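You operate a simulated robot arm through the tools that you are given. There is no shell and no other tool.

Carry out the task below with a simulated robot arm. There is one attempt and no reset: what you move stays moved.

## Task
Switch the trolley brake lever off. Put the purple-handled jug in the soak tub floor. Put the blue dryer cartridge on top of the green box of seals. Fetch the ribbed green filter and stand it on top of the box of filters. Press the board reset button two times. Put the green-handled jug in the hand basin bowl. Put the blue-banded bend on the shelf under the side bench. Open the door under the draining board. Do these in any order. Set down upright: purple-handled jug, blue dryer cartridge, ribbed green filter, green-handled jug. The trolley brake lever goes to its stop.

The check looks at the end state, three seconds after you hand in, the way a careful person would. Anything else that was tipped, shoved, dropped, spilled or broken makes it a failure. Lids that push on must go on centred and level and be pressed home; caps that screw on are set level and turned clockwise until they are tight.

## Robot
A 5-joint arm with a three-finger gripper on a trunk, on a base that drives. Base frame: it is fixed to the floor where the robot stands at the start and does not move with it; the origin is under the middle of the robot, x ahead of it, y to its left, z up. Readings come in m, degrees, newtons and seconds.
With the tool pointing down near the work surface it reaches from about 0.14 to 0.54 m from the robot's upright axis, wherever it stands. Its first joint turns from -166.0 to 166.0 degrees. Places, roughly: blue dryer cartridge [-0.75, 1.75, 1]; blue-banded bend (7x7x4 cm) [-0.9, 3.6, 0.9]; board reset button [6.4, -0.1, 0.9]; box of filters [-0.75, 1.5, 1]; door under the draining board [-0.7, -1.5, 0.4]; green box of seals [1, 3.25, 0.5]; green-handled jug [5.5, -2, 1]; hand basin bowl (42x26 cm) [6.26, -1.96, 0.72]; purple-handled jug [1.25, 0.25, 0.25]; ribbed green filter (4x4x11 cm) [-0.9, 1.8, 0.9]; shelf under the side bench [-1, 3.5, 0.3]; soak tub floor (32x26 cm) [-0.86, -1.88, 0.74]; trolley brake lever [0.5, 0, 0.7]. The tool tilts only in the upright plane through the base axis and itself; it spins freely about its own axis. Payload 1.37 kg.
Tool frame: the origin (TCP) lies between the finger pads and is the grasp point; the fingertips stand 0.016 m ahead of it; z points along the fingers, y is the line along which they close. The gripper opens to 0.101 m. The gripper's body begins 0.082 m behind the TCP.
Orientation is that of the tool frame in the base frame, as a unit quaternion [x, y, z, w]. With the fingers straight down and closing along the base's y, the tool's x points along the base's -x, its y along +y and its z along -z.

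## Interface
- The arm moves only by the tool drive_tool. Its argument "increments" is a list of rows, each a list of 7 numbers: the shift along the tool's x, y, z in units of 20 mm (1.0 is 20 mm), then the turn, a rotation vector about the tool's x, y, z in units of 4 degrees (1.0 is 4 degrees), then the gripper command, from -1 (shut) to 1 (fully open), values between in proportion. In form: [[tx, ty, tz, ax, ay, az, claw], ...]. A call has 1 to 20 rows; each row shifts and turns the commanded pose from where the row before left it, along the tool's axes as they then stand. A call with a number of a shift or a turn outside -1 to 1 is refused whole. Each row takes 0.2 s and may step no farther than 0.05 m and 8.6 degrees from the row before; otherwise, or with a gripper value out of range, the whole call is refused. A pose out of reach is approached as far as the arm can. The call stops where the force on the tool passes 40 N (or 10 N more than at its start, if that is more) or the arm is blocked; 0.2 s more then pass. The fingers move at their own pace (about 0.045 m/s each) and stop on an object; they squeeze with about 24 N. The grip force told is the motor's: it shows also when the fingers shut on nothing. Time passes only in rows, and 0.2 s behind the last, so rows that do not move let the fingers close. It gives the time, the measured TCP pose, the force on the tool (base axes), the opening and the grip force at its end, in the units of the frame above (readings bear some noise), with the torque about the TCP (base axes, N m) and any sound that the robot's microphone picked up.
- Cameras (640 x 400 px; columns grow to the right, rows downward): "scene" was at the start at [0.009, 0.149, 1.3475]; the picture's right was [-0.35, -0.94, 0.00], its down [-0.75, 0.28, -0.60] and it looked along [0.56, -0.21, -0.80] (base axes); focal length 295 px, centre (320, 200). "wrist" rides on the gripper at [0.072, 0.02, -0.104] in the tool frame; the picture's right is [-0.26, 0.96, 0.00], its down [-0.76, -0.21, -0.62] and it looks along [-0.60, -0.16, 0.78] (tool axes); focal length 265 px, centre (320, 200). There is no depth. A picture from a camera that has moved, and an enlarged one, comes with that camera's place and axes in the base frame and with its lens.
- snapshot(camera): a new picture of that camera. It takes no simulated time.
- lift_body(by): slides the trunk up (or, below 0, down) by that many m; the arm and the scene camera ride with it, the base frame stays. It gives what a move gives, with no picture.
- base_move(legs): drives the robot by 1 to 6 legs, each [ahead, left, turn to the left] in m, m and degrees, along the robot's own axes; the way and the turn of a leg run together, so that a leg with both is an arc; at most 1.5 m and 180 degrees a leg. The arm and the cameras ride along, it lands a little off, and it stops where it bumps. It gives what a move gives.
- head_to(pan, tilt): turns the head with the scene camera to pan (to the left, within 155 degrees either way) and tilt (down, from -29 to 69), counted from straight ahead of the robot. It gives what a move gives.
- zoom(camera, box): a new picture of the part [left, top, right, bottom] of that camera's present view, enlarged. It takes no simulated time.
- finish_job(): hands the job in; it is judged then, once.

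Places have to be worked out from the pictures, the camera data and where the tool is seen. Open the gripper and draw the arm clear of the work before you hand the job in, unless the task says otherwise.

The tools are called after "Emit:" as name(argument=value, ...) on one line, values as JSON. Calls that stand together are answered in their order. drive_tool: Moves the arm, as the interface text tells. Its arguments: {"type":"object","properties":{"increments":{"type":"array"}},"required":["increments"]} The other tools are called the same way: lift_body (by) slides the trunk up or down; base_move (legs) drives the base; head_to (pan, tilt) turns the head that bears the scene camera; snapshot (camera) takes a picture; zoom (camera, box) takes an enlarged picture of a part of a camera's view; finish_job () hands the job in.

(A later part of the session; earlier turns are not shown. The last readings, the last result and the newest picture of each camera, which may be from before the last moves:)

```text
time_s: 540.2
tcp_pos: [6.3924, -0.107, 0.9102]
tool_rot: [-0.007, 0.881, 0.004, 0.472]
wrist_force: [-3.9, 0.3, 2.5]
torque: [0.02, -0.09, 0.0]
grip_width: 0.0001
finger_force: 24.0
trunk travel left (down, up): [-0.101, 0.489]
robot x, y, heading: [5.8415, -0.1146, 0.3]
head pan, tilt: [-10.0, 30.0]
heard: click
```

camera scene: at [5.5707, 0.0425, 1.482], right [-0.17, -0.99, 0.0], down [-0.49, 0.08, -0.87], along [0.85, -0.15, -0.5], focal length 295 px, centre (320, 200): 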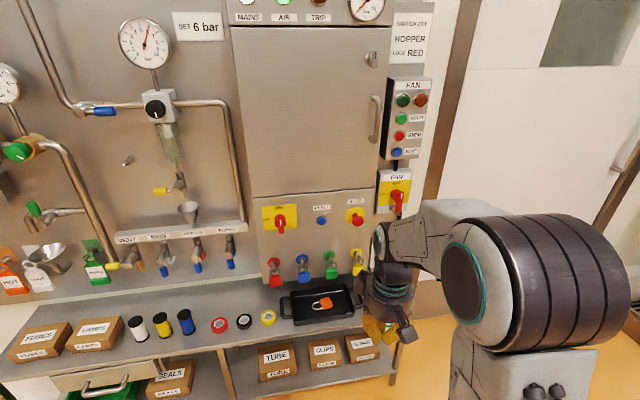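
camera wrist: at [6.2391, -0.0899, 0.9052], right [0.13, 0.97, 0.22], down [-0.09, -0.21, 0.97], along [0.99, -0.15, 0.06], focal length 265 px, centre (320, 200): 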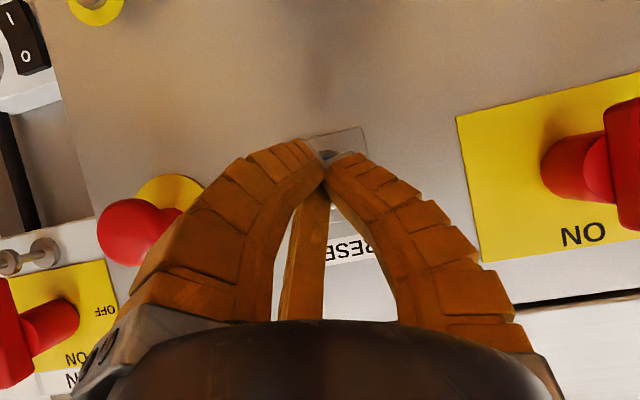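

Second click heard — two presses done. I withdraw straight back and turn to the green-handled jug.

Emit:
base_move(legs=[[-0.45, 0, 0]])

Emit:
drive_tool(increments=[[0, 0, 0, 0, 1, 0, -1], [0, 0, 0, 0, 1, 0, -1], [0, 0, 0, 0, 1, 0, -1], [0, 0, 0, 0, 1, 0, -1], [0, 0, 0, 0, 1, 0, -1], [0, 0, 0, 0, 1, 0, -1], [0, 0, 0, 0, 1, 0, -1], [0, 0, 0, 0, 1, 0, -1], [0, 0, 0, 0, 1, 0, -1], [0, 0, 0, 0, 1, 0, -1], [0, 0, 0, 0, 1, 0, -1], [0, 0, 0, 0, 1, 0, -1], [0, 0, 0, 0, 1, 0, -1], [0, 0, 0, 0, 1, 0, -1]])

Emit:
drive_tool(increments=[[1, 0, 0, 0, 0, 0, 1], [1, 0, 0, 0, 0, 0, 1], [1, 0, 0, 0, 0, 0, 1], [1, 0, 0, 0, 0, 0, 1], [1, 0, 0, 0, 0, 0, 1], [1, 0, 0, 0, 0, 0, 1], [1, 0, 0, 0, 0, 0, 1]])

Emit:
lift_body(by=0.35)

Emit:
head_to(pan=-65, tilt=30)

Emit:
snapshot(camera="scene")

```text
time_s: 542.9
tcp_pos: [5.9441, -0.1097, 0.9072]
tool_rot: [-0.006, 0.881, 0.003, 0.472]
wrist_force: [-0.6, -0.6, -0.6]
torque: [-0.01, 0.01, 0.01]
grip_width: 0.0
finger_force: 23.7
trunk travel left (down, up): [-0.101, 0.489]
robot x, y, heading: [5.3932, -0.1169, -0.0]
head pan, tilt: [-10.0, 30.0]
```

```text
time_s: 545.9
tcp_pos: [5.9038, -0.1092, 0.8648]
tool_rot: [-0.007, 1.0, 0.001, 0.004]
wrist_force: [-0.1, 0.2, 0.4]
torque: [0.03, -0.01, 0.01]
grip_width: 0.0
finger_force: 23.7
out of reach, approached as far as the arm can: row 11, 12, 13, 14
trunk travel left (down, up): [-0.101, 0.489]
robot x, y, heading: [5.3921, -0.1175, 0.2]
head pan, tilt: [-10.0, 30.0]
```

```text
time_s: 547.5
tcp_pos: [5.7641, -0.1118, 0.8626]
tool_rot: [-0.007, 1.0, 0.0, 0.004]
wrist_force: [-0.9, -0.5, 0.3]
torque: [0.02, 0.02, 0.01]
grip_width: 0.1007
finger_force: 0.0
trunk travel left (down, up): [-0.101, 0.489]
robot x, y, heading: [5.3929, -0.1158, 0.1]
head pan, tilt: [-10.0, 30.0]
```

```text
time_s: 550.9
tcp_pos: [5.763, -0.1128, 1.214]
tool_rot: [-0.007, 1.0, 0.0, 0.003]
wrist_force: [-0.2, -0.1, -0.6]
torque: [-0.04, 0.01, 0.01]
grip_width: 0.1005
finger_force: 0.0
trunk travel left (down, up): [-0.451, 0.139]
robot x, y, heading: [5.393, -0.1174, 0.3]
head pan, tilt: [-10.0, 30.0]
```

```text
time_s: 552.1
tcp_pos: [5.7634, -0.1109, 1.2128]
tool_rot: [-0.007, 1.0, 0.0, 0.004]
wrist_force: [-1.2, 0.3, 0.1]
torque: [0.0, 0.01, 0.0]
grip_width: 0.1006
finger_force: 0.1
trunk travel left (down, up): [-0.451, 0.139]
robot x, y, heading: [5.3973, -0.1158, 0.2]
head pan, tilt: [-65.0, 30.0]
```

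```text
taken
camera scene: at [5.3706, -0.0235, 1.532], right [-0.91, -0.42, 0.0], down [-0.21, 0.45, -0.87], along [0.37, -0.78, -0.5], focal length 295 px, centre (320, 200)
```

scene: 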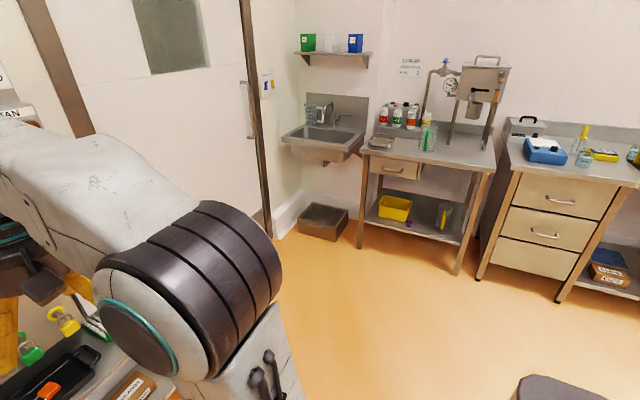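

Emit:
zoom(camera="scene", box=[270, 60, 530, 240])

```text
2.22 times, centred on (400, 150) of scene
camera zoom: at [5.3706, -0.0235, 1.532], right [-0.91, -0.42, 0.0], down [-0.21, 0.45, -0.87], along [0.37, -0.78, -0.5], focal length 655 px, centre (142, 311)
```

zoom: 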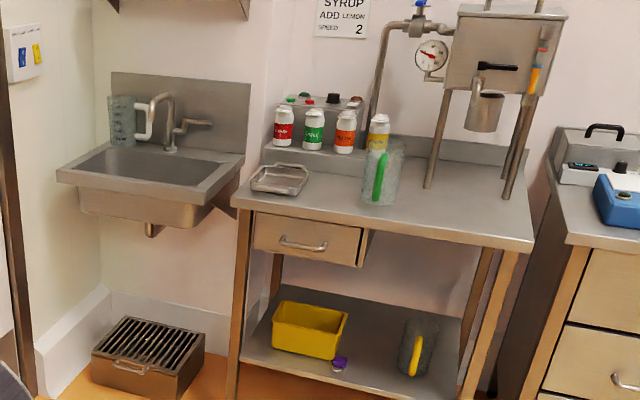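

The jug stands at about [5.517, -1.965] on a table (z≈0.866), handle toward the robot side; the basin is beyond to the left. I turn to face −y and move up to the table.

Emit:
base_move(legs=[[0, 0, -90], [0, 0.12, 0], [1.0, 0, 0], [0.3, 0, 0]])

Emit:
head_to(pan=0, tilt=45)

Emit:
snapshot(camera="scene")

Emit:
snapshot(camera="wrist")

```text
time_s: 563.6
tcp_pos: [5.5118, -1.7908, 1.2133]
tool_rot: [0.705, 0.709, -0.001, 0.002]
wrist_force: [0.3, -0.2, 0.2]
torque: [-0.01, -0.01, 0.01]
grip_width: 0.1006
finger_force: 0.0
trunk travel left (down, up): [-0.451, 0.139]
robot x, y, heading: [5.5089, -1.4178, -90.3]
head pan, tilt: [-65.0, 30.0]
```

```text
time_s: 565.0
tcp_pos: [5.5119, -1.7901, 1.2139]
tool_rot: [0.705, 0.71, -0.002, 0.003]
wrist_force: [0.4, 0.7, 0.2]
torque: [-0.02, 0.02, -0.01]
grip_width: 0.101
finger_force: 0.0
trunk travel left (down, up): [-0.451, 0.139]
robot x, y, heading: [5.5089, -1.4154, -90.5]
head pan, tilt: [0.0, 45.0]
```

```text
taken
camera scene: at [5.6847, -1.4425, 1.5094], right [-1.0, 0.01, 0.0], down [0.01, 0.71, -0.71], along [-0.01, -0.71, -0.71], focal length 295 px, centre (320, 200)
```

scene: 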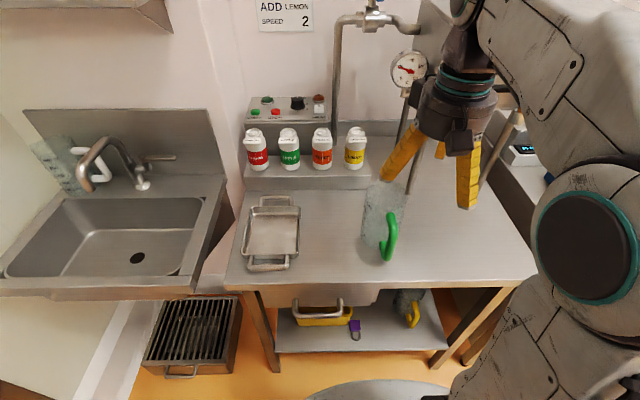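

```text
taken
camera wrist: at [5.5309, -1.718, 1.3176], right [0.97, -0.26, 0.0], down [-0.2, -0.75, 0.63], along [-0.16, -0.6, -0.78], focal length 265 px, centre (320, 200)
```

wrist: 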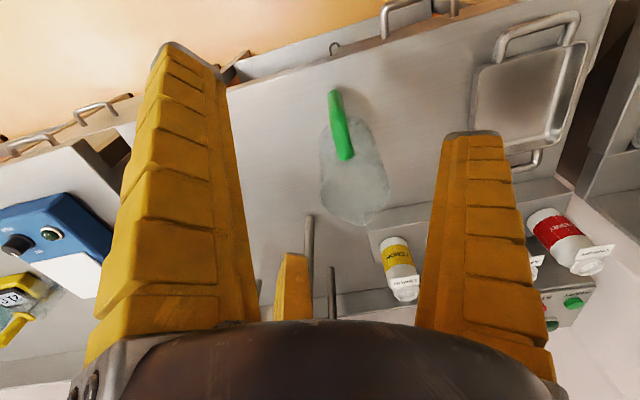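

Emit:
zoom(camera="wrist", box=[290, 70, 430, 250])

Emit:
zoom(camera="scene", box=[330, 150, 450, 280])

```text
2.22 times, centred on (360, 160) of wrist
camera zoom: at [5.5309, -1.718, 1.3176], right [0.97, -0.26, 0.0], down [-0.2, -0.75, 0.63], along [-0.16, -0.6, -0.78], focal length 590 px, centre (231, 289)
```

zoom: 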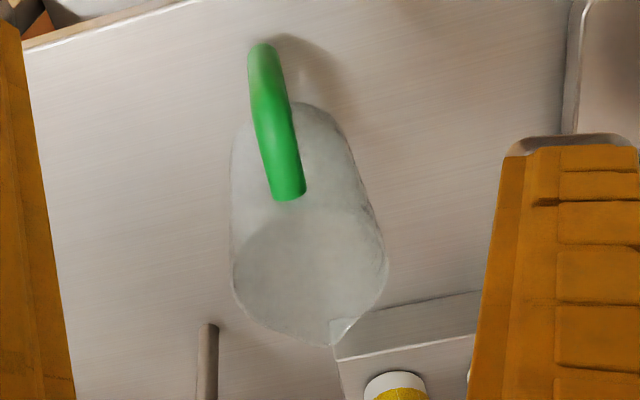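

```text
3.08 times, centred on (390, 215) of scene
camera zoom: at [5.6847, -1.4425, 1.5094], right [-1.0, 0.01, 0.0], down [0.01, 0.71, -0.71], along [-0.01, -0.71, -0.71], focal length 907 px, centre (105, 154)
```

zoom: 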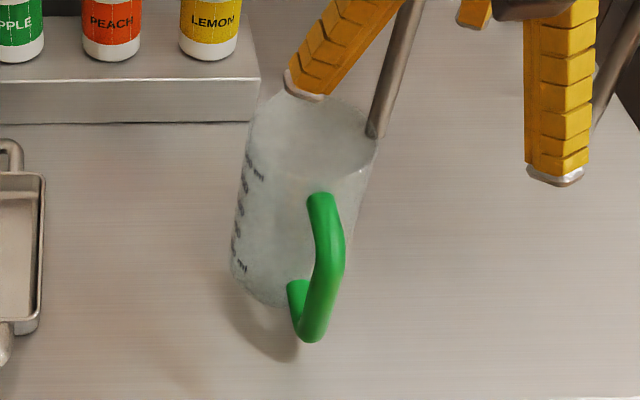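

The jug axis is near [5.523, -1.935], rim z≈1.05, handle toward about 96°, spout opposite. I move over it at z≈1.12 with a small spin so handle and spout fall between fingers.

Emit:
drive_tool(increments=[[-0.906, 0.07, 0.58, 0, 0, -0.22, 1], [-0.906, 0.07, 0.58, 0, 0, -0.22, 1], [-0.906, 0.07, 0.58, 0, 0, -0.22, 1], [-0.906, 0.07, 0.58, 0, 0, -0.22, 1], [-0.906, 0.07, 0.58, 0, 0, -0.22, 1], [-0.906, 0.07, 0.58, 0, 0, -0.22, 1], [-0.906, 0.07, 0.58, 0, 0, -0.22, 1], [-0.906, 0.07, 0.58, 0, 0, -0.22, 1], [0, 0, 0, 0, 0, 0, 1]])

Emit:
snapshot(camera="wrist")

Emit:
zoom(camera="wrist", box=[210, 20, 430, 240])

```text
time_s: 567.0
tcp_pos: [5.5319, -1.934, 1.1224]
tool_rot: [0.66, 0.751, -0.002, 0.002]
wrist_force: [0.2, -0.4, 1.2]
torque: [0.01, -0.03, 0.0]
grip_width: 0.1005
finger_force: 0.0
trunk travel left (down, up): [-0.451, 0.139]
robot x, y, heading: [5.5049, -1.4205, -90.7]
head pan, tilt: [0.0, 45.0]
```

```text
taken
camera wrist: at [5.5424, -1.8605, 1.2257], right [0.99, -0.14, 0.0], down [-0.11, -0.77, 0.63], along [-0.09, -0.62, -0.78], focal length 265 px, centre (320, 200)
```

wrist: 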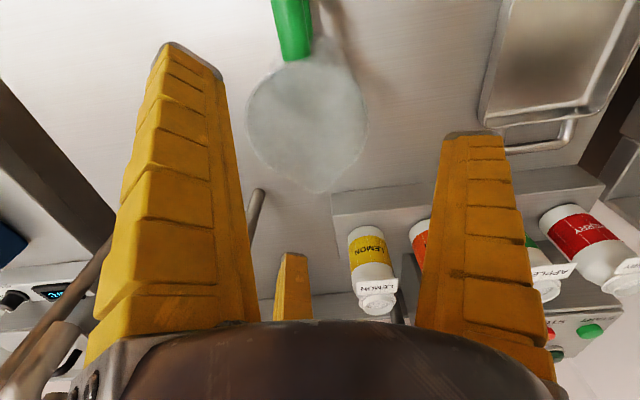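

```text
1.82 times, centred on (320, 130) of wrist
camera zoom: at [5.5424, -1.8605, 1.2257], right [0.99, -0.14, 0.0], down [-0.11, -0.77, 0.63], along [-0.09, -0.62, -0.78], focal length 483 px, centre (320, 327)
```

zoom: 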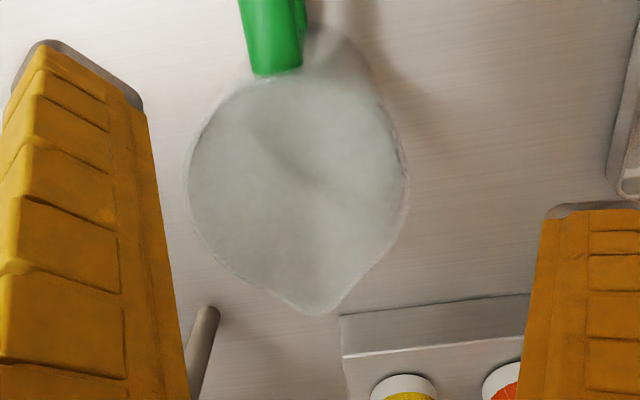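

Rim analysis gives the axis at [5.5225, -1.942] and rim z≈1.02. I correct the centring and descend to just above the rim to re-check.

Emit:
drive_tool(increments=[[-0.34, -0.52, 0, 0, 0, 0, 1], [0, 0, 0.9, 0, 0, 0, 1], [0, 0, 0.9, 0, 0, 0, 1], [0, 0, 0.9, 0, 0, 0, 1], [0, 0, 0.7, 0, 0, 0, 1], [0, 0, 0, 0, 0, 0, 1]])

Emit:
zoom(camera="wrist", box=[120, 0, 520, 260])

Emit:
zoom(camera="scene", box=[310, 120, 490, 280])

```text
time_s: 568.4
tcp_pos: [5.5219, -1.9433, 1.053]
tool_rot: [0.66, 0.751, -0.002, 0.002]
wrist_force: [0.3, -0.2, -0.4]
torque: [-0.02, 0.0, 0.02]
grip_width: 0.1008
finger_force: 0.0
trunk travel left (down, up): [-0.451, 0.139]
robot x, y, heading: [5.5103, -1.4172, -90.4]
head pan, tilt: [0.0, 45.0]
```

```text
1.54 times, centred on (320, 130) of wrist
camera zoom: at [5.5325, -1.8694, 1.157], right [0.99, -0.14, 0.0], down [-0.11, -0.77, 0.63], along [-0.09, -0.62, -0.78], focal length 408 px, centre (320, 308)
```

zoom: 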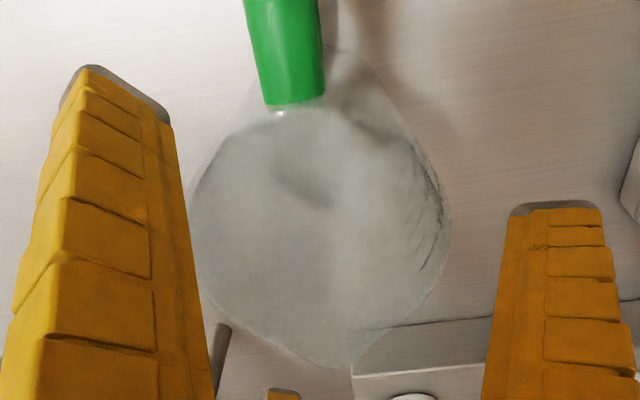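

```text
2.50 times, centred on (400, 200) of scene
camera zoom: at [5.6847, -1.4426, 1.5094], right [-1.0, 0.01, 0.0], down [0.0, 0.71, -0.71], along [-0.01, -0.71, -0.71], focal length 737 px, centre (120, 200)
```

zoom: 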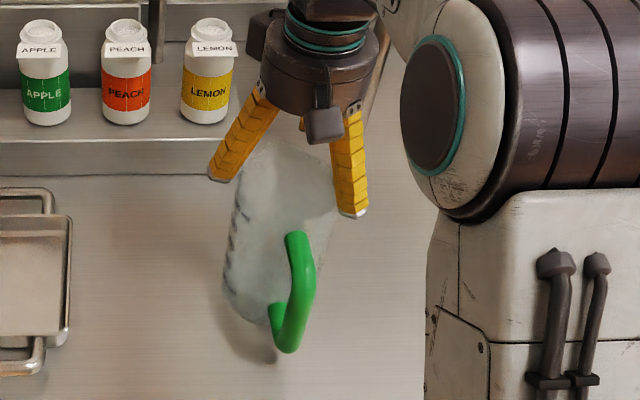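

Centred within 2–3 mm. I descend in 5 mm steps with the fingers around the jug.

Emit:
drive_tool(increments=[[0, 0.1, 0.25, 0, 0, 0, 1], [0, 0, 0.25, 0, 0, 0, 1], [0, 0, 0.25, 0, 0, 0, 1], [0, 0, 0.25, 0, 0, 0, 1], [0, 0, 0.25, 0, 0, 0, 1], [0, 0, 0.25, 0, 0, 0, 1], [0, 0, 0, 0, 0, 0, 1]])

Emit:
zoom(camera="wrist", box=[120, 0, 520, 260])

```text
time_s: 570.0
tcp_pos: [5.5237, -1.9436, 1.0252]
tool_rot: [0.66, 0.751, -0.002, 0.003]
wrist_force: [-0.9, -0.3, 1.1]
torque: [0.02, -0.01, 0.01]
grip_width: 0.1006
finger_force: 0.0
trunk travel left (down, up): [-0.451, 0.139]
robot x, y, heading: [5.5096, -1.4198, -90.5]
head pan, tilt: [0.0, 45.0]
```

```text
1.54 times, centred on (320, 130) of wrist
camera zoom: at [5.5344, -1.8692, 1.1278], right [0.99, -0.14, 0.0], down [-0.11, -0.77, 0.63], along [-0.09, -0.62, -0.78], focal length 408 px, centre (320, 308)
```

zoom: 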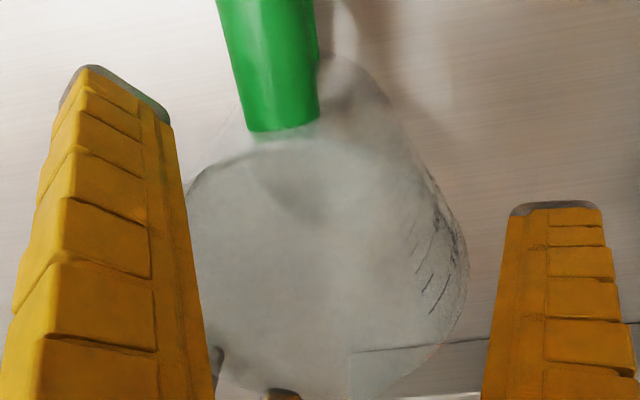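

Emit:
drive_tool(increments=[[0, 0, 0.25, 0, 0, 0, 1], [0, 0, 0.25, 0, 0, 0, 1], [0, 0, 0.25, 0, 0, 0, 1], [0, 0, 0.25, 0, 0, 0, 1], [0, 0, 0, 0, 0, 0, 1]])

Emit:
zoom(camera="scene", box=[310, 120, 490, 280])

```text
time_s: 571.2
tcp_pos: [5.5234, -1.944, 1.0042]
tool_rot: [0.66, 0.751, -0.003, 0.002]
wrist_force: [-0.8, -1.7, 2.5]
torque: [0.0, 0.05, 0.02]
grip_width: 0.1011
finger_force: 0.1
trunk travel left (down, up): [-0.451, 0.139]
robot x, y, heading: [5.5109, -1.4204, -90.5]
head pan, tilt: [0.0, 45.0]
```

```text
2.50 times, centred on (400, 200) of scene
camera zoom: at [5.6847, -1.4426, 1.5094], right [-1.0, 0.01, 0.0], down [0.0, 0.71, -0.71], along [0.0, -0.71, -0.71], focal length 737 px, centre (120, 200)
```

zoom: 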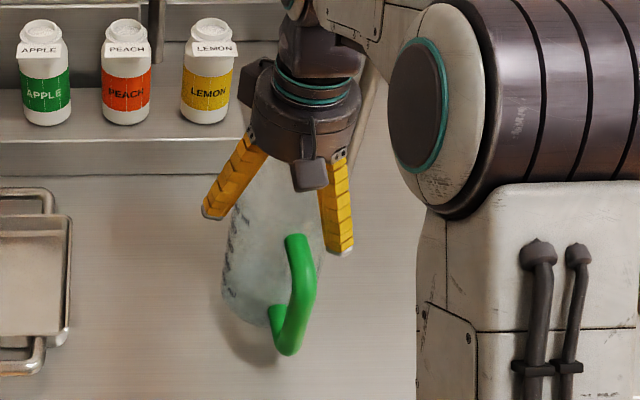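

Light contact begins (2.5 N). I close the gripper here.

Emit:
drive_tool(increments=[[0, 0, 0, 0, 0, 0, 0.5], [0, 0, 0, 0, 0, 0, -1], [0, 0, 0, 0, 0, 0, -1], [0, 0, 0, 0, 0, 0, -1], [0, 0, 0, 0, 0, 0, -1]])

Emit:
snapshot(camera="wrist")

Emit:
zoom(camera="scene", box=[310, 120, 490, 280])

```text
time_s: 572.4
tcp_pos: [5.5237, -1.943, 1.0035]
tool_rot: [0.66, 0.751, -0.001, 0.002]
wrist_force: [0.6, -0.8, 0.1]
torque: [0.01, 0.01, 0.0]
grip_width: 0.0988
finger_force: 24.4
trunk travel left (down, up): [-0.451, 0.139]
robot x, y, heading: [5.5086, -1.4176, -90.3]
head pan, tilt: [0.0, 45.0]
```

```text
taken
camera wrist: at [5.5342, -1.8693, 1.1075], right [0.99, -0.14, 0.0], down [-0.11, -0.77, 0.63], along [-0.09, -0.62, -0.78], focal length 265 px, centre (320, 200)
```

wrist: 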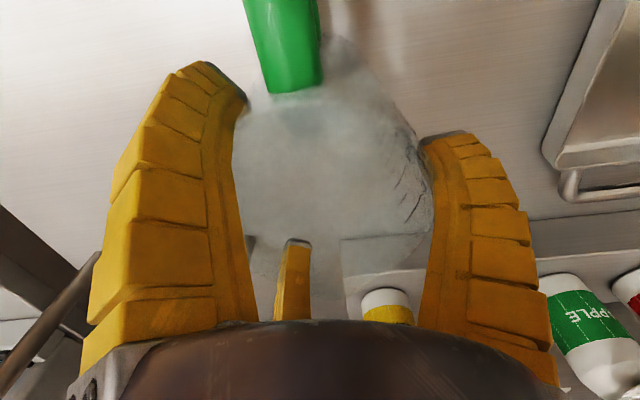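

```text
2.50 times, centred on (400, 200) of scene
camera zoom: at [5.6847, -1.4427, 1.5094], right [-1.0, 0.01, 0.0], down [0.0, 0.71, -0.71], along [0.0, -0.71, -0.71], focal length 737 px, centre (120, 200)
```

zoom: 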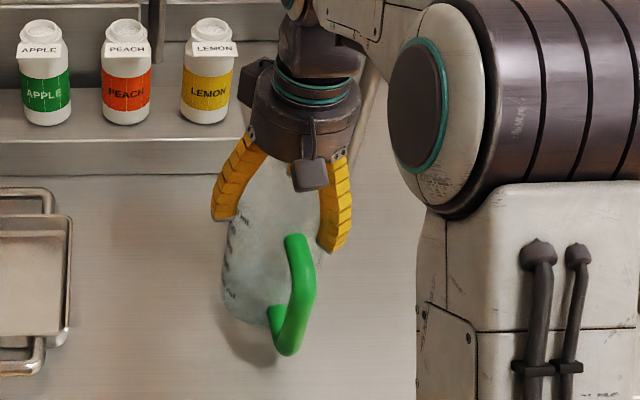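

Gripped at 24 N with no side load. I lift 2 cm and check.

Emit:
lift_body(by=0.02)

Emit:
zoom(camera="scene", box=[310, 120, 490, 280])

Emit:
snapshot(camera="wrist")

```text
time_s: 573.1
tcp_pos: [5.5241, -1.9433, 1.0237]
tool_rot: [0.66, 0.751, -0.002, 0.001]
wrist_force: [-1.2, -0.5, -2.0]
torque: [-0.02, -0.01, 0.02]
grip_width: 0.0987
finger_force: 24.2
trunk travel left (down, up): [-0.471, 0.119]
robot x, y, heading: [5.5112, -1.418, -90.3]
head pan, tilt: [0.0, 45.0]
```

```text
2.50 times, centred on (400, 200) of scene
camera zoom: at [5.6848, -1.4429, 1.5294], right [-1.0, 0.01, 0.0], down [0.0, 0.71, -0.71], along [-0.01, -0.71, -0.71], focal length 737 px, centre (120, 200)
```

zoom: 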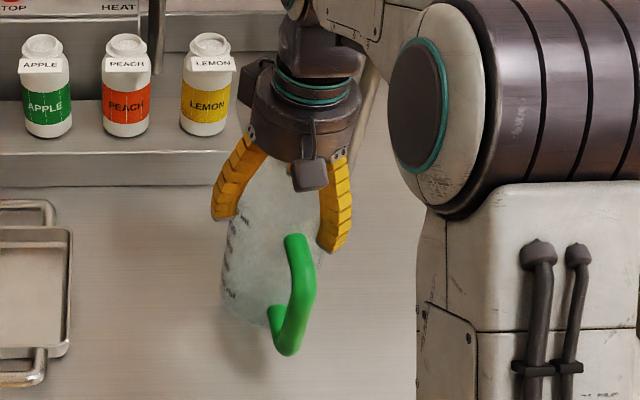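

```text
taken
camera wrist: at [5.5342, -1.8695, 1.1276], right [0.99, -0.14, 0.0], down [-0.11, -0.77, 0.63], along [-0.09, -0.62, -0.78], focal length 265 px, centre (320, 200)
```

wrist: 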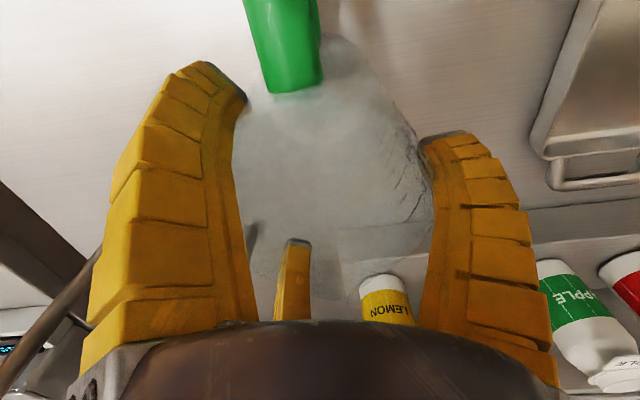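

The jug is held. I raise it 12 cm more, draw it in, and look at the basin.

Emit:
lift_body(by=0.115)

Emit:
drive_tool(increments=[[0.9, 0.12, 0, 0, 0, 0, -1], [0.9, 0.12, 0, 0, 0, 0, -1], [0.9, 0.12, 0, 0, 0, 0, -1], [0.9, 0.12, 0, 0, 0, 0, -1], [0.9, 0.12, 0, 0, 0, 0, -1], [0.9, 0.12, 0, 0, 0, 0, -1], [0.9, 0.12, 0, 0, 0, 0, -1]])

Emit:
head_to(pan=35, tilt=45)

Emit:
snapshot(camera="scene")

Emit:
snapshot(camera="wrist")

```text
time_s: 574.5
tcp_pos: [5.5232, -1.944, 1.1392]
tool_rot: [0.661, 0.751, -0.001, 0.002]
wrist_force: [-0.4, -1.2, -1.8]
torque: [-0.04, -0.01, 0.01]
grip_width: 0.0988
finger_force: 24.3
trunk travel left (down, up): [-0.586, 0.004]
robot x, y, heading: [5.509, -1.4157, -90.5]
head pan, tilt: [0.0, 45.0]
```

```text
time_s: 576.1
tcp_pos: [5.5236, -1.8155, 1.138]
tool_rot: [0.66, 0.751, -0.002, 0.002]
wrist_force: [-0.4, 0.1, -1.7]
torque: [-0.07, 0.0, 0.03]
grip_width: 0.0987
finger_force: 23.7
trunk travel left (down, up): [-0.586, 0.004]
robot x, y, heading: [5.5069, -1.4208, -90.3]
head pan, tilt: [0.0, 45.0]
```

```text
time_s: 577.1
tcp_pos: [5.5235, -1.816, 1.1378]
tool_rot: [0.66, 0.751, -0.002, 0.002]
wrist_force: [-0.3, -0.4, -2.0]
torque: [-0.08, 0.01, 0.02]
grip_width: 0.0983
finger_force: 23.4
trunk travel left (down, up): [-0.586, 0.004]
robot x, y, heading: [5.5075, -1.4154, -90.5]
head pan, tilt: [35.0, 45.0]
```

```text
taken
camera scene: at [5.7314, -1.4283, 1.6444], right [-0.82, -0.57, 0.0], down [-0.4, 0.58, -0.71], along [0.4, -0.58, -0.71], focal length 295 px, centre (320, 200)
```

scene: 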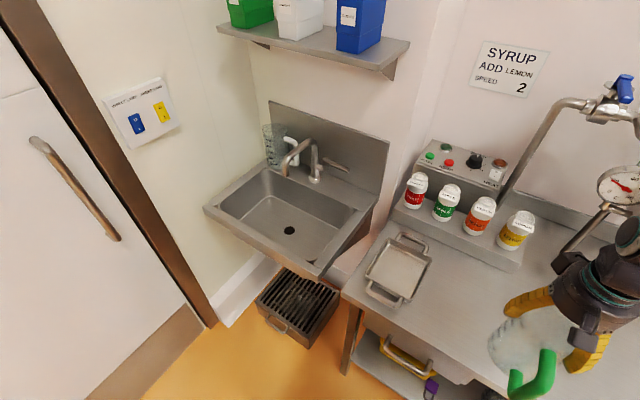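

```text
taken
camera wrist: at [5.5342, -1.7425, 1.2416], right [0.99, -0.14, 0.0], down [-0.11, -0.77, 0.63], along [-0.09, -0.62, -0.78], focal length 265 px, centre (320, 200)
```

wrist: 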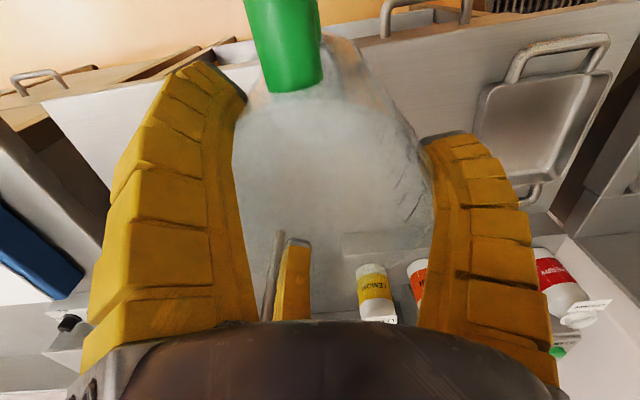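

Bowl drain is at about [6.26, -1.985]; the tap spout hangs near [6.27, -2.0], so I'll set the jug at about [6.15, -1.95]. I slide the base over with the jug raised.

Emit:
base_move(legs=[[0, 0.62, 0]])

Emit:
head_to(pan=0, tilt=50)

Emit:
snapshot(camera="scene")

Emit:
snapshot(camera="wrist")

```text
time_s: 580.6
tcp_pos: [6.1451, -1.8221, 1.1372]
tool_rot: [0.662, 0.749, -0.002, 0.002]
wrist_force: [0.0, -0.3, -2.8]
torque: [-0.05, 0.03, -0.01]
grip_width: 0.0984
finger_force: 23.8
trunk travel left (down, up): [-0.586, 0.004]
robot x, y, heading: [6.1308, -1.4281, -90.8]
head pan, tilt: [35.0, 45.0]
```

```text
time_s: 581.7
tcp_pos: [6.1441, -1.8232, 1.1396]
tool_rot: [0.663, 0.749, -0.002, 0.002]
wrist_force: [0.5, -0.1, -2.1]
torque: [-0.02, -0.01, -0.01]
grip_width: 0.0984
finger_force: 24.3
trunk travel left (down, up): [-0.586, 0.004]
robot x, y, heading: [6.1311, -1.423, -90.7]
head pan, tilt: [0.0, 50.0]
```

```text
taken
camera scene: at [6.3084, -1.4461, 1.6375], right [-1.0, 0.01, 0.0], down [0.01, 0.77, -0.64], along [-0.01, -0.64, -0.77], focal length 295 px, centre (320, 200)
```

scene: 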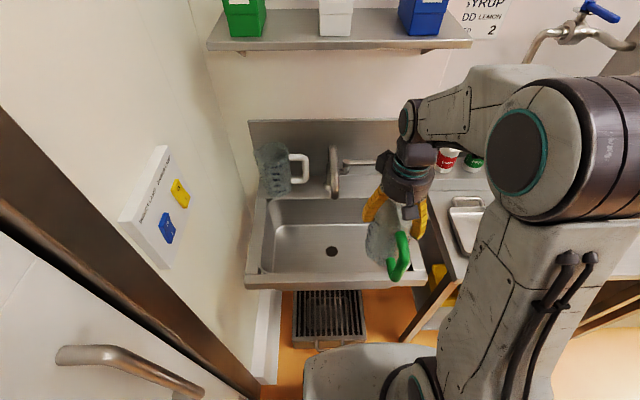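

```text
taken
camera wrist: at [6.1557, -1.749, 1.2416], right [0.99, -0.15, 0.0], down [-0.11, -0.77, 0.63], along [-0.09, -0.62, -0.78], focal length 265 px, centre (320, 200)
```

wrist: 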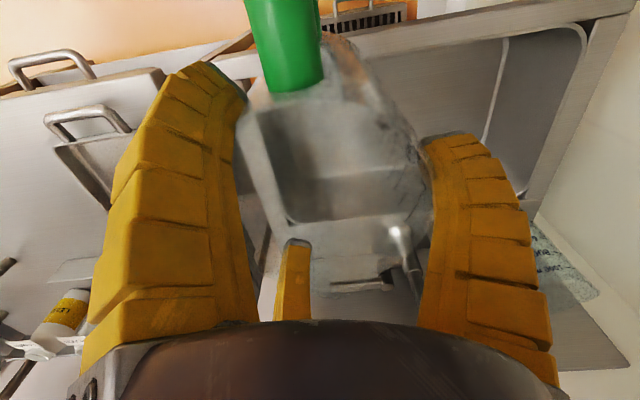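

I extend over the bowl, right of the tap, and begin lowering with the trunk.

Emit:
drive_tool(increments=[[-0.871, -0.064, 0, 0, 0, 0, -1], [-0.871, -0.064, 0, 0, 0, 0, -1], [-0.871, -0.064, 0, 0, 0, 0, -1], [-0.871, -0.064, 0, 0, 0, 0, -1], [-0.871, -0.064, 0, 0, 0, 0, -1], [-0.871, -0.064, 0, 0, 0, 0, -1], [-0.871, -0.064, 0, 0, 0, 0, -1], [0, 0, 0, 0, 0, 0, -1]])

Emit:
lift_body(by=-0.1)

Emit:
snapshot(camera="wrist")

Emit:
snapshot(camera="scene")

```text
time_s: 583.5
tcp_pos: [6.1503, -1.9451, 1.1399]
tool_rot: [0.662, 0.749, -0.002, 0.002]
wrist_force: [1.2, 0.4, -0.8]
torque: [-0.04, -0.03, 0.01]
grip_width: 0.0987
finger_force: 24.2
trunk travel left (down, up): [-0.586, 0.004]
robot x, y, heading: [6.1327, -1.4244, -90.7]
head pan, tilt: [0.0, 50.0]
```

```text
time_s: 584.8
tcp_pos: [6.1506, -1.9439, 1.0395]
tool_rot: [0.663, 0.749, -0.003, 0.002]
wrist_force: [0.6, -0.4, -2.2]
torque: [-0.04, 0.01, 0.01]
grip_width: 0.0982
finger_force: 24.3
trunk travel left (down, up): [-0.486, 0.104]
robot x, y, heading: [6.1384, -1.4275, -90.7]
head pan, tilt: [0.0, 50.0]
```

```text
taken
camera wrist: at [6.1618, -1.8709, 1.1429], right [0.99, -0.15, 0.0], down [-0.11, -0.77, 0.63], along [-0.09, -0.62, -0.78], focal length 265 px, centre (320, 200)
```

wrist: 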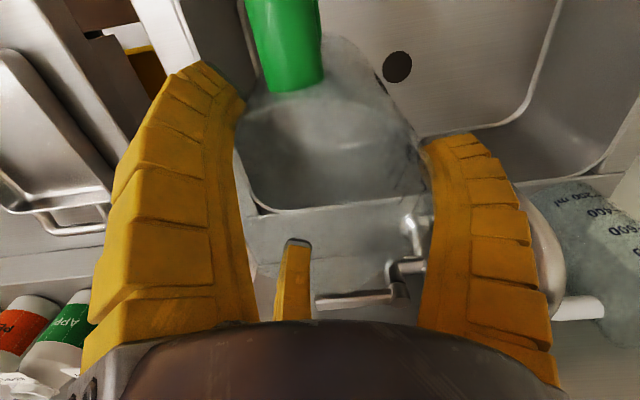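

```text
taken
camera scene: at [6.3083, -1.446, 1.5375], right [-1.0, 0.01, 0.0], down [0.01, 0.77, -0.64], along [-0.01, -0.64, -0.77], focal length 295 px, centre (320, 200)
```

scene: 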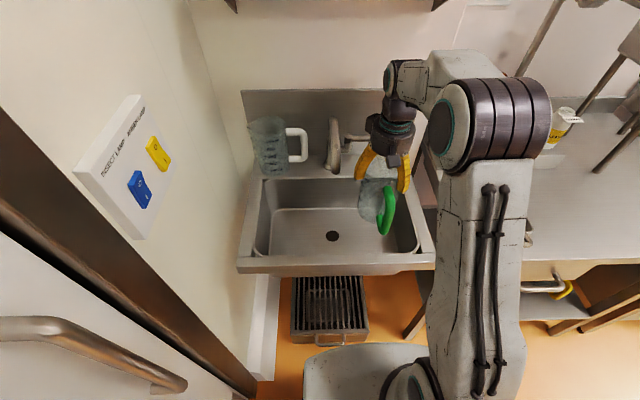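

Clear of the tap by about 3 cm. I continue lowering.

Emit:
lift_body(by=-0.1)

Emit:
snapshot(camera="scene")

Emit:
lift_body(by=-0.03)

Emit:
lift_body(by=-0.01)

```text
time_s: 586.1
tcp_pos: [6.1497, -1.9453, 0.9393]
tool_rot: [0.663, 0.749, -0.003, 0.002]
wrist_force: [-1.0, 0.9, -1.2]
torque: [-0.05, 0.01, -0.02]
grip_width: 0.0985
finger_force: 24.0
trunk travel left (down, up): [-0.386, 0.204]
robot x, y, heading: [6.1321, -1.423, -90.9]
head pan, tilt: [0.0, 50.0]
```

```text
taken
camera scene: at [6.3083, -1.446, 1.4375], right [-1.0, 0.01, 0.0], down [0.01, 0.77, -0.64], along [-0.01, -0.64, -0.77], focal length 295 px, centre (320, 200)
```

scene: 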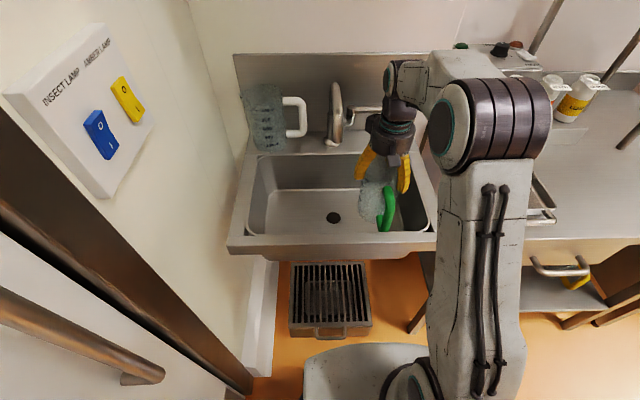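

```text
time_s: 586.9
tcp_pos: [6.1507, -1.9452, 0.9097]
tool_rot: [0.663, 0.749, -0.002, 0.003]
wrist_force: [0.3, -1.0, -2.2]
torque: [-0.12, 0.02, 0.03]
grip_width: 0.0984
finger_force: 24.3
trunk travel left (down, up): [-0.356, 0.234]
robot x, y, heading: [6.1352, -1.4258, -90.8]
head pan, tilt: [0.0, 50.0]
```

```text
time_s: 587.5
tcp_pos: [6.1507, -1.9461, 0.899]
tool_rot: [0.663, 0.748, -0.002, 0.003]
wrist_force: [0.0, -2.5, -1.3]
torque: [-0.23, -0.01, -0.04]
grip_width: 0.0983
finger_force: 24.1
trunk travel left (down, up): [-0.346, 0.244]
robot x, y, heading: [6.1359, -1.4237, -90.8]
head pan, tilt: [0.0, 50.0]
```

A small side load appears — the handle is grazing the bowl's front wall. I raise 1.5 cm, move 2 cm further back, and lower again.

Emit:
lift_body(by=0.015)

Emit:
drive_tool(increments=[[-0.6, 0, 0, 0, 0, 0, -1], [-0.6, 0, 0, 0, 0, 0, -1], [0, 0, 0, 0, 0, 0, -1]])

Emit:
zoom(camera="scene", box=[230, 80, 450, 260])

Emit:
snapshot(camera="wrist")

```text
time_s: 588.1
tcp_pos: [6.1508, -1.9443, 0.9135]
tool_rot: [0.663, 0.749, -0.002, 0.002]
wrist_force: [0.1, 0.6, -2.0]
torque: [-0.06, 0.0, 0.0]
grip_width: 0.0982
finger_force: 24.4
trunk travel left (down, up): [-0.361, 0.229]
robot x, y, heading: [6.1302, -1.4276, -90.6]
head pan, tilt: [0.0, 50.0]
```

```text
time_s: 588.9
tcp_pos: [6.153, -1.9692, 0.9149]
tool_rot: [0.663, 0.749, -0.001, 0.002]
wrist_force: [0.6, -0.8, -1.6]
torque: [-0.01, 0.03, 0.04]
grip_width: 0.098
finger_force: 24.1
trunk travel left (down, up): [-0.361, 0.229]
robot x, y, heading: [6.1322, -1.4292, -91.1]
head pan, tilt: [0.0, 50.0]
```

```text
2.22 times, centred on (340, 170) of scene
camera zoom: at [6.3084, -1.4462, 1.4125], right [-1.0, 0.01, 0.0], down [0.01, 0.77, -0.64], along [-0.01, -0.64, -0.77], focal length 655 px, centre (276, 267)
```

zoom: 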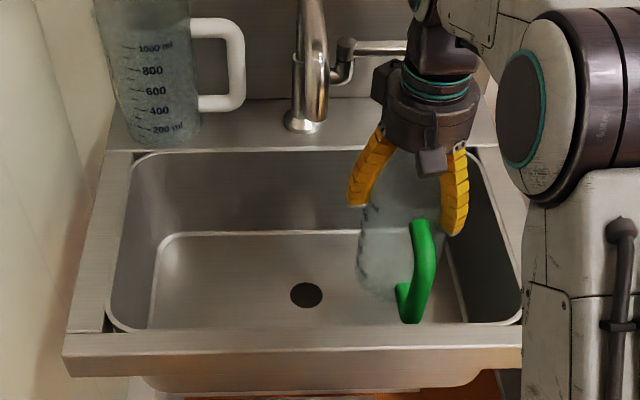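

```text
taken
camera wrist: at [6.1643, -1.895, 1.0184], right [0.99, -0.15, 0.0], down [-0.11, -0.77, 0.62], along [-0.09, -0.62, -0.78], focal length 265 px, centre (320, 200)
```

wrist: 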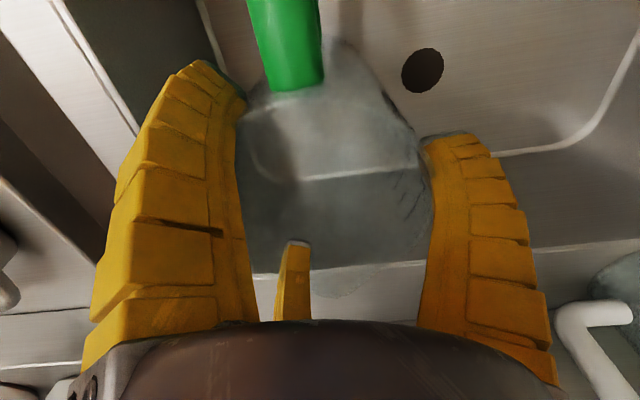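

Emit:
lift_body(by=-0.016)

Emit:
lift_body(by=-0.006)

Emit:
lift_body(by=-0.005)

```text
time_s: 589.5
tcp_pos: [6.1524, -1.9694, 0.8992]
tool_rot: [0.662, 0.749, -0.002, 0.002]
wrist_force: [-0.2, -0.2, -1.5]
torque: [-0.06, 0.0, 0.04]
grip_width: 0.0983
finger_force: 24.1
trunk travel left (down, up): [-0.345, 0.245]
robot x, y, heading: [6.1387, -1.4238, -90.9]
head pan, tilt: [0.0, 50.0]
```

```text
time_s: 590.1
tcp_pos: [6.1531, -1.9684, 0.8925]
tool_rot: [0.662, 0.749, -0.001, 0.002]
wrist_force: [-0.7, -0.2, -2.4]
torque: [-0.04, 0.03, 0.04]
grip_width: 0.0978
finger_force: 23.8
trunk travel left (down, up): [-0.339, 0.251]
robot x, y, heading: [6.1357, -1.4247, -91.0]
head pan, tilt: [0.0, 50.0]
```

```text
time_s: 590.6
tcp_pos: [6.1539, -1.9689, 0.8872]
tool_rot: [0.663, 0.749, -0.002, 0.002]
wrist_force: [1.1, -0.7, -1.3]
torque: [-0.05, -0.04, 0.05]
grip_width: 0.0981
finger_force: 24.2
trunk travel left (down, up): [-0.334, 0.256]
robot x, y, heading: [6.1313, -1.425, -90.9]
head pan, tilt: [0.0, 50.0]
```

Emit:
lift_body(by=-0.005)

Emit:
lift_body(by=-0.005)

Emit:
lift_body(by=-0.005)

```text
time_s: 591.1
tcp_pos: [6.1524, -1.9689, 0.8828]
tool_rot: [0.663, 0.749, -0.002, 0.002]
wrist_force: [-0.2, -0.1, -1.8]
torque: [-0.03, 0.02, -0.02]
grip_width: 0.0982
finger_force: 23.8
trunk travel left (down, up): [-0.329, 0.261]
robot x, y, heading: [6.1308, -1.4262, -90.5]
head pan, tilt: [0.0, 50.0]
```

```text
time_s: 591.7
tcp_pos: [6.1524, -1.9691, 0.8778]
tool_rot: [0.663, 0.748, -0.002, 0.002]
wrist_force: [-0.3, 0.5, -1.3]
torque: [-0.03, 0.0, 0.02]
grip_width: 0.0979
finger_force: 23.5
trunk travel left (down, up): [-0.324, 0.266]
robot x, y, heading: [6.1315, -1.4256, -91.0]
head pan, tilt: [0.0, 50.0]
```

```text
time_s: 592.2
tcp_pos: [6.1537, -1.9683, 0.8733]
tool_rot: [0.663, 0.749, -0.002, 0.002]
wrist_force: [0.5, 0.9, -1.6]
torque: [-0.03, -0.02, 0.01]
grip_width: 0.0979
finger_force: 24.5
trunk travel left (down, up): [-0.319, 0.271]
robot x, y, heading: [6.1357, -1.4235, -90.9]
head pan, tilt: [0.0, 50.0]
```

Emit:
lift_body(by=-0.005)

Emit:
lift_body(by=-0.005)

Emit:
lift_body(by=-0.005)

Emit:
zoom(camera="scene", box=[230, 80, 450, 260])

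```text
time_s: 592.8
tcp_pos: [6.1528, -1.9692, 0.8671]
tool_rot: [0.662, 0.749, -0.001, 0.002]
wrist_force: [-0.3, -0.2, -1.6]
torque: [-0.03, 0.0, 0.03]
grip_width: 0.098
finger_force: 23.6
trunk travel left (down, up): [-0.314, 0.276]
robot x, y, heading: [6.1352, -1.4253, -90.7]
head pan, tilt: [0.0, 50.0]
```

```text
time_s: 593.3
tcp_pos: [6.1525, -1.9696, 0.8646]
tool_rot: [0.662, 0.749, -0.003, 0.003]
wrist_force: [-0.8, 0.0, 7.1]
torque: [0.1, 0.22, 0.06]
grip_width: 0.0982
finger_force: 23.7
trunk travel left (down, up): [-0.309, 0.281]
robot x, y, heading: [6.1348, -1.4232, -90.7]
head pan, tilt: [0.0, 50.0]
```

```text
time_s: 593.8
tcp_pos: [6.153, -1.9686, 0.8614]
tool_rot: [0.662, 0.749, -0.006, 0.005]
wrist_force: [-1.3, -6.3, 24.1]
torque: [-0.31, 0.1, 0.09]
grip_width: 0.0989
finger_force: 24.2
trunk travel left (down, up): [-0.304, 0.286]
robot x, y, heading: [6.1296, -1.4275, -90.9]
head pan, tilt: [0.0, 50.0]
```

```text
2.22 times, centred on (340, 170) of scene
camera zoom: at [6.3082, -1.4448, 1.3558], right [-1.0, 0.01, 0.0], down [0.01, 0.77, -0.64], along [-0.01, -0.64, -0.77], focal length 655 px, centre (276, 267)
```

zoom: 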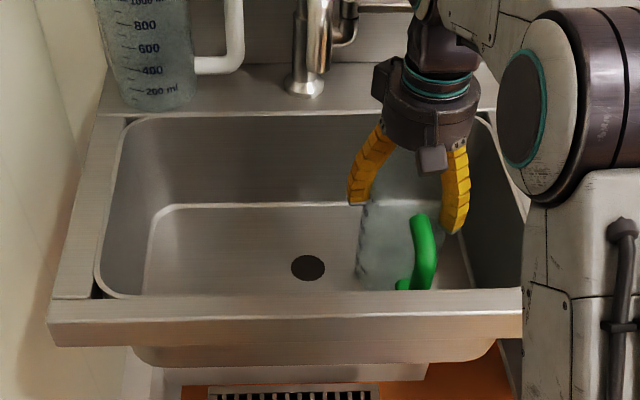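

Contact with the bowl floor. I relieve the load and open the gripper.

Emit:
lift_body(by=0.005)

Emit:
drive_tool(increments=[[0, 0, 0, 0, 0, 0, 1], [0, 0, 0, 0, 0, 0, 1], [0, 0, 0, 0, 0, 0, 1], [0, 0, 0, 0, 0, 0, 1]])

Emit:
snapshot(camera="wrist")

Emit:
lift_body(by=0.03)

Emit:
snapshot(camera="wrist")

Emit:
zoom(camera="scene", box=[230, 80, 450, 260])

```text
time_s: 594.4
tcp_pos: [6.1532, -1.9672, 0.8598]
tool_rot: [0.662, 0.749, 0.0, 0.0]
wrist_force: [-0.6, -0.9, 2.9]
torque: [-0.24, 0.1, 0.02]
grip_width: 0.0988
finger_force: 24.2
trunk travel left (down, up): [-0.309, 0.281]
robot x, y, heading: [6.1354, -1.4225, -90.6]
head pan, tilt: [0.0, 50.0]
```

```text
time_s: 595.4
tcp_pos: [6.1528, -1.9679, 0.8622]
tool_rot: [0.662, 0.749, -0.002, 0.002]
wrist_force: [0.0, 0.7, 0.9]
torque: [0.0, -0.01, -0.01]
grip_width: 0.1004
finger_force: 0.0
trunk travel left (down, up): [-0.309, 0.281]
robot x, y, heading: [6.1338, -1.4251, -90.8]
head pan, tilt: [0.0, 50.0]
```

```text
taken
camera wrist: at [6.1642, -1.8947, 0.9666], right [0.99, -0.15, 0.0], down [-0.11, -0.77, 0.63], along [-0.09, -0.62, -0.78], focal length 265 px, centre (320, 200)
```

wrist: 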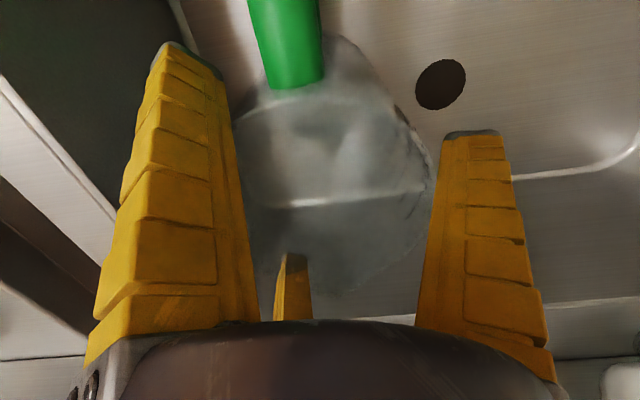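

```text
time_s: 596.1
tcp_pos: [6.1524, -1.9698, 0.8922]
tool_rot: [0.662, 0.749, -0.002, 0.002]
wrist_force: [0.7, -0.1, 0.7]
torque: [0.0, 0.01, 0.0]
grip_width: 0.1009
finger_force: 0.2
trunk travel left (down, up): [-0.339, 0.251]
robot x, y, heading: [6.1362, -1.4307, -91.0]
head pan, tilt: [0.0, 50.0]
```

```text
taken
camera wrist: at [6.1642, -1.8949, 0.9966], right [0.99, -0.15, 0.0], down [-0.11, -0.77, 0.63], along [-0.09, -0.62, -0.78], focal length 265 px, centre (320, 200)
```

wrist: 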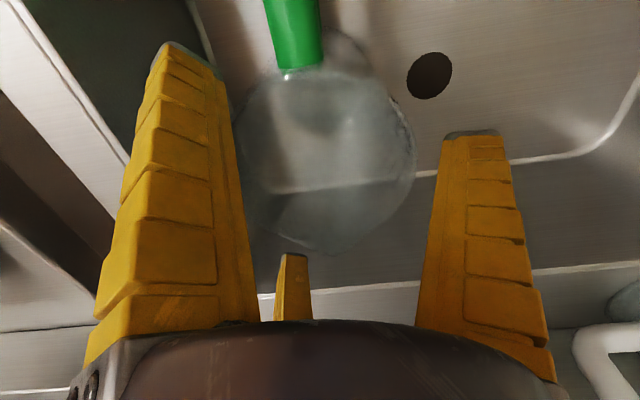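

```text
2.22 times, centred on (340, 170) of scene
camera zoom: at [6.3084, -1.4461, 1.3905], right [-1.0, 0.01, 0.0], down [0.01, 0.77, -0.64], along [-0.01, -0.64, -0.77], focal length 655 px, centre (276, 267)
```

zoom: 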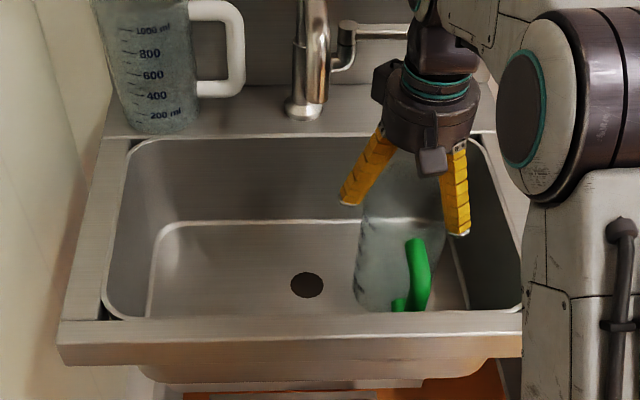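

The jug stays in the bowl as the gripper lifts away. I raise further and check that it stands upright.

Emit:
lift_body(by=0.2)

Emit:
drive_tool(increments=[[0.9, 0.12, 0, 0, 0, 0, 1], [0.9, 0.12, 0, 0, 0, 0, 1], [0.9, 0.12, 0, 0, 0, 0, 1], [0.9, 0.12, 0, 0, 0, 0, 1], [0.9, 0.12, 0, 0, 0, 0, 1], [0.9, 0.12, 0, 0, 0, 0, 1], [0.9, 0.12, 0, 0, 0, 0, 1], [0.9, 0.12, 0, 0, 0, 0, 1]])

Emit:
snapshot(camera="scene")

Emit:
snapshot(camera="wrist")

```text
time_s: 598.3
tcp_pos: [6.1519, -1.9695, 1.0927]
tool_rot: [0.663, 0.749, -0.003, 0.002]
wrist_force: [0.5, -0.5, -0.2]
torque: [-0.02, -0.02, -0.02]
grip_width: 0.1006
finger_force: 0.0
trunk travel left (down, up): [-0.539, 0.051]
robot x, y, heading: [6.1324, -1.4251, -90.8]
head pan, tilt: [0.0, 50.0]
```

```text
time_s: 600.1
tcp_pos: [6.1542, -1.8232, 1.0926]
tool_rot: [0.662, 0.749, -0.002, 0.003]
wrist_force: [0.3, 0.8, 0.1]
torque: [-0.02, 0.01, 0.04]
grip_width: 0.1006
finger_force: 0.0
trunk travel left (down, up): [-0.539, 0.051]
robot x, y, heading: [6.1342, -1.4255, -90.8]
head pan, tilt: [0.0, 50.0]
```

```text
taken
camera scene: at [6.3084, -1.4454, 1.5905], right [-1.0, 0.01, 0.0], down [0.01, 0.77, -0.64], along [-0.01, -0.64, -0.77], focal length 295 px, centre (320, 200)
```

scene: 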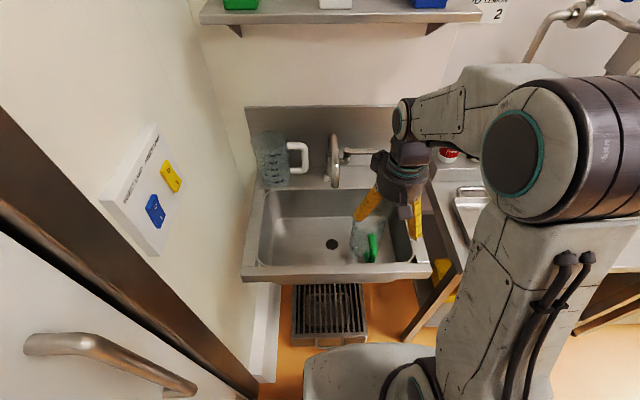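

```text
taken
camera wrist: at [6.1656, -1.7489, 1.1961], right [0.99, -0.15, 0.0], down [-0.11, -0.77, 0.63], along [-0.09, -0.62, -0.78], focal length 265 px, centre (320, 200)
```

wrist: 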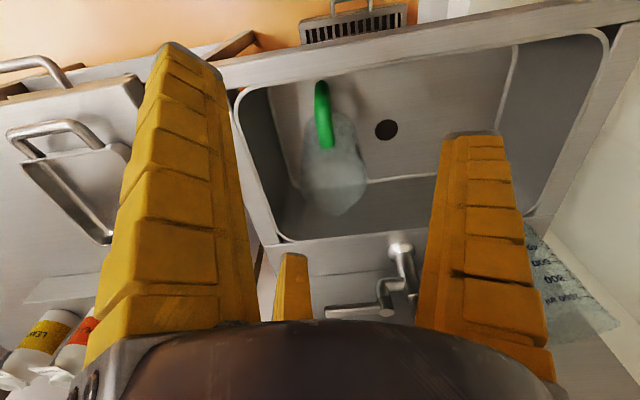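

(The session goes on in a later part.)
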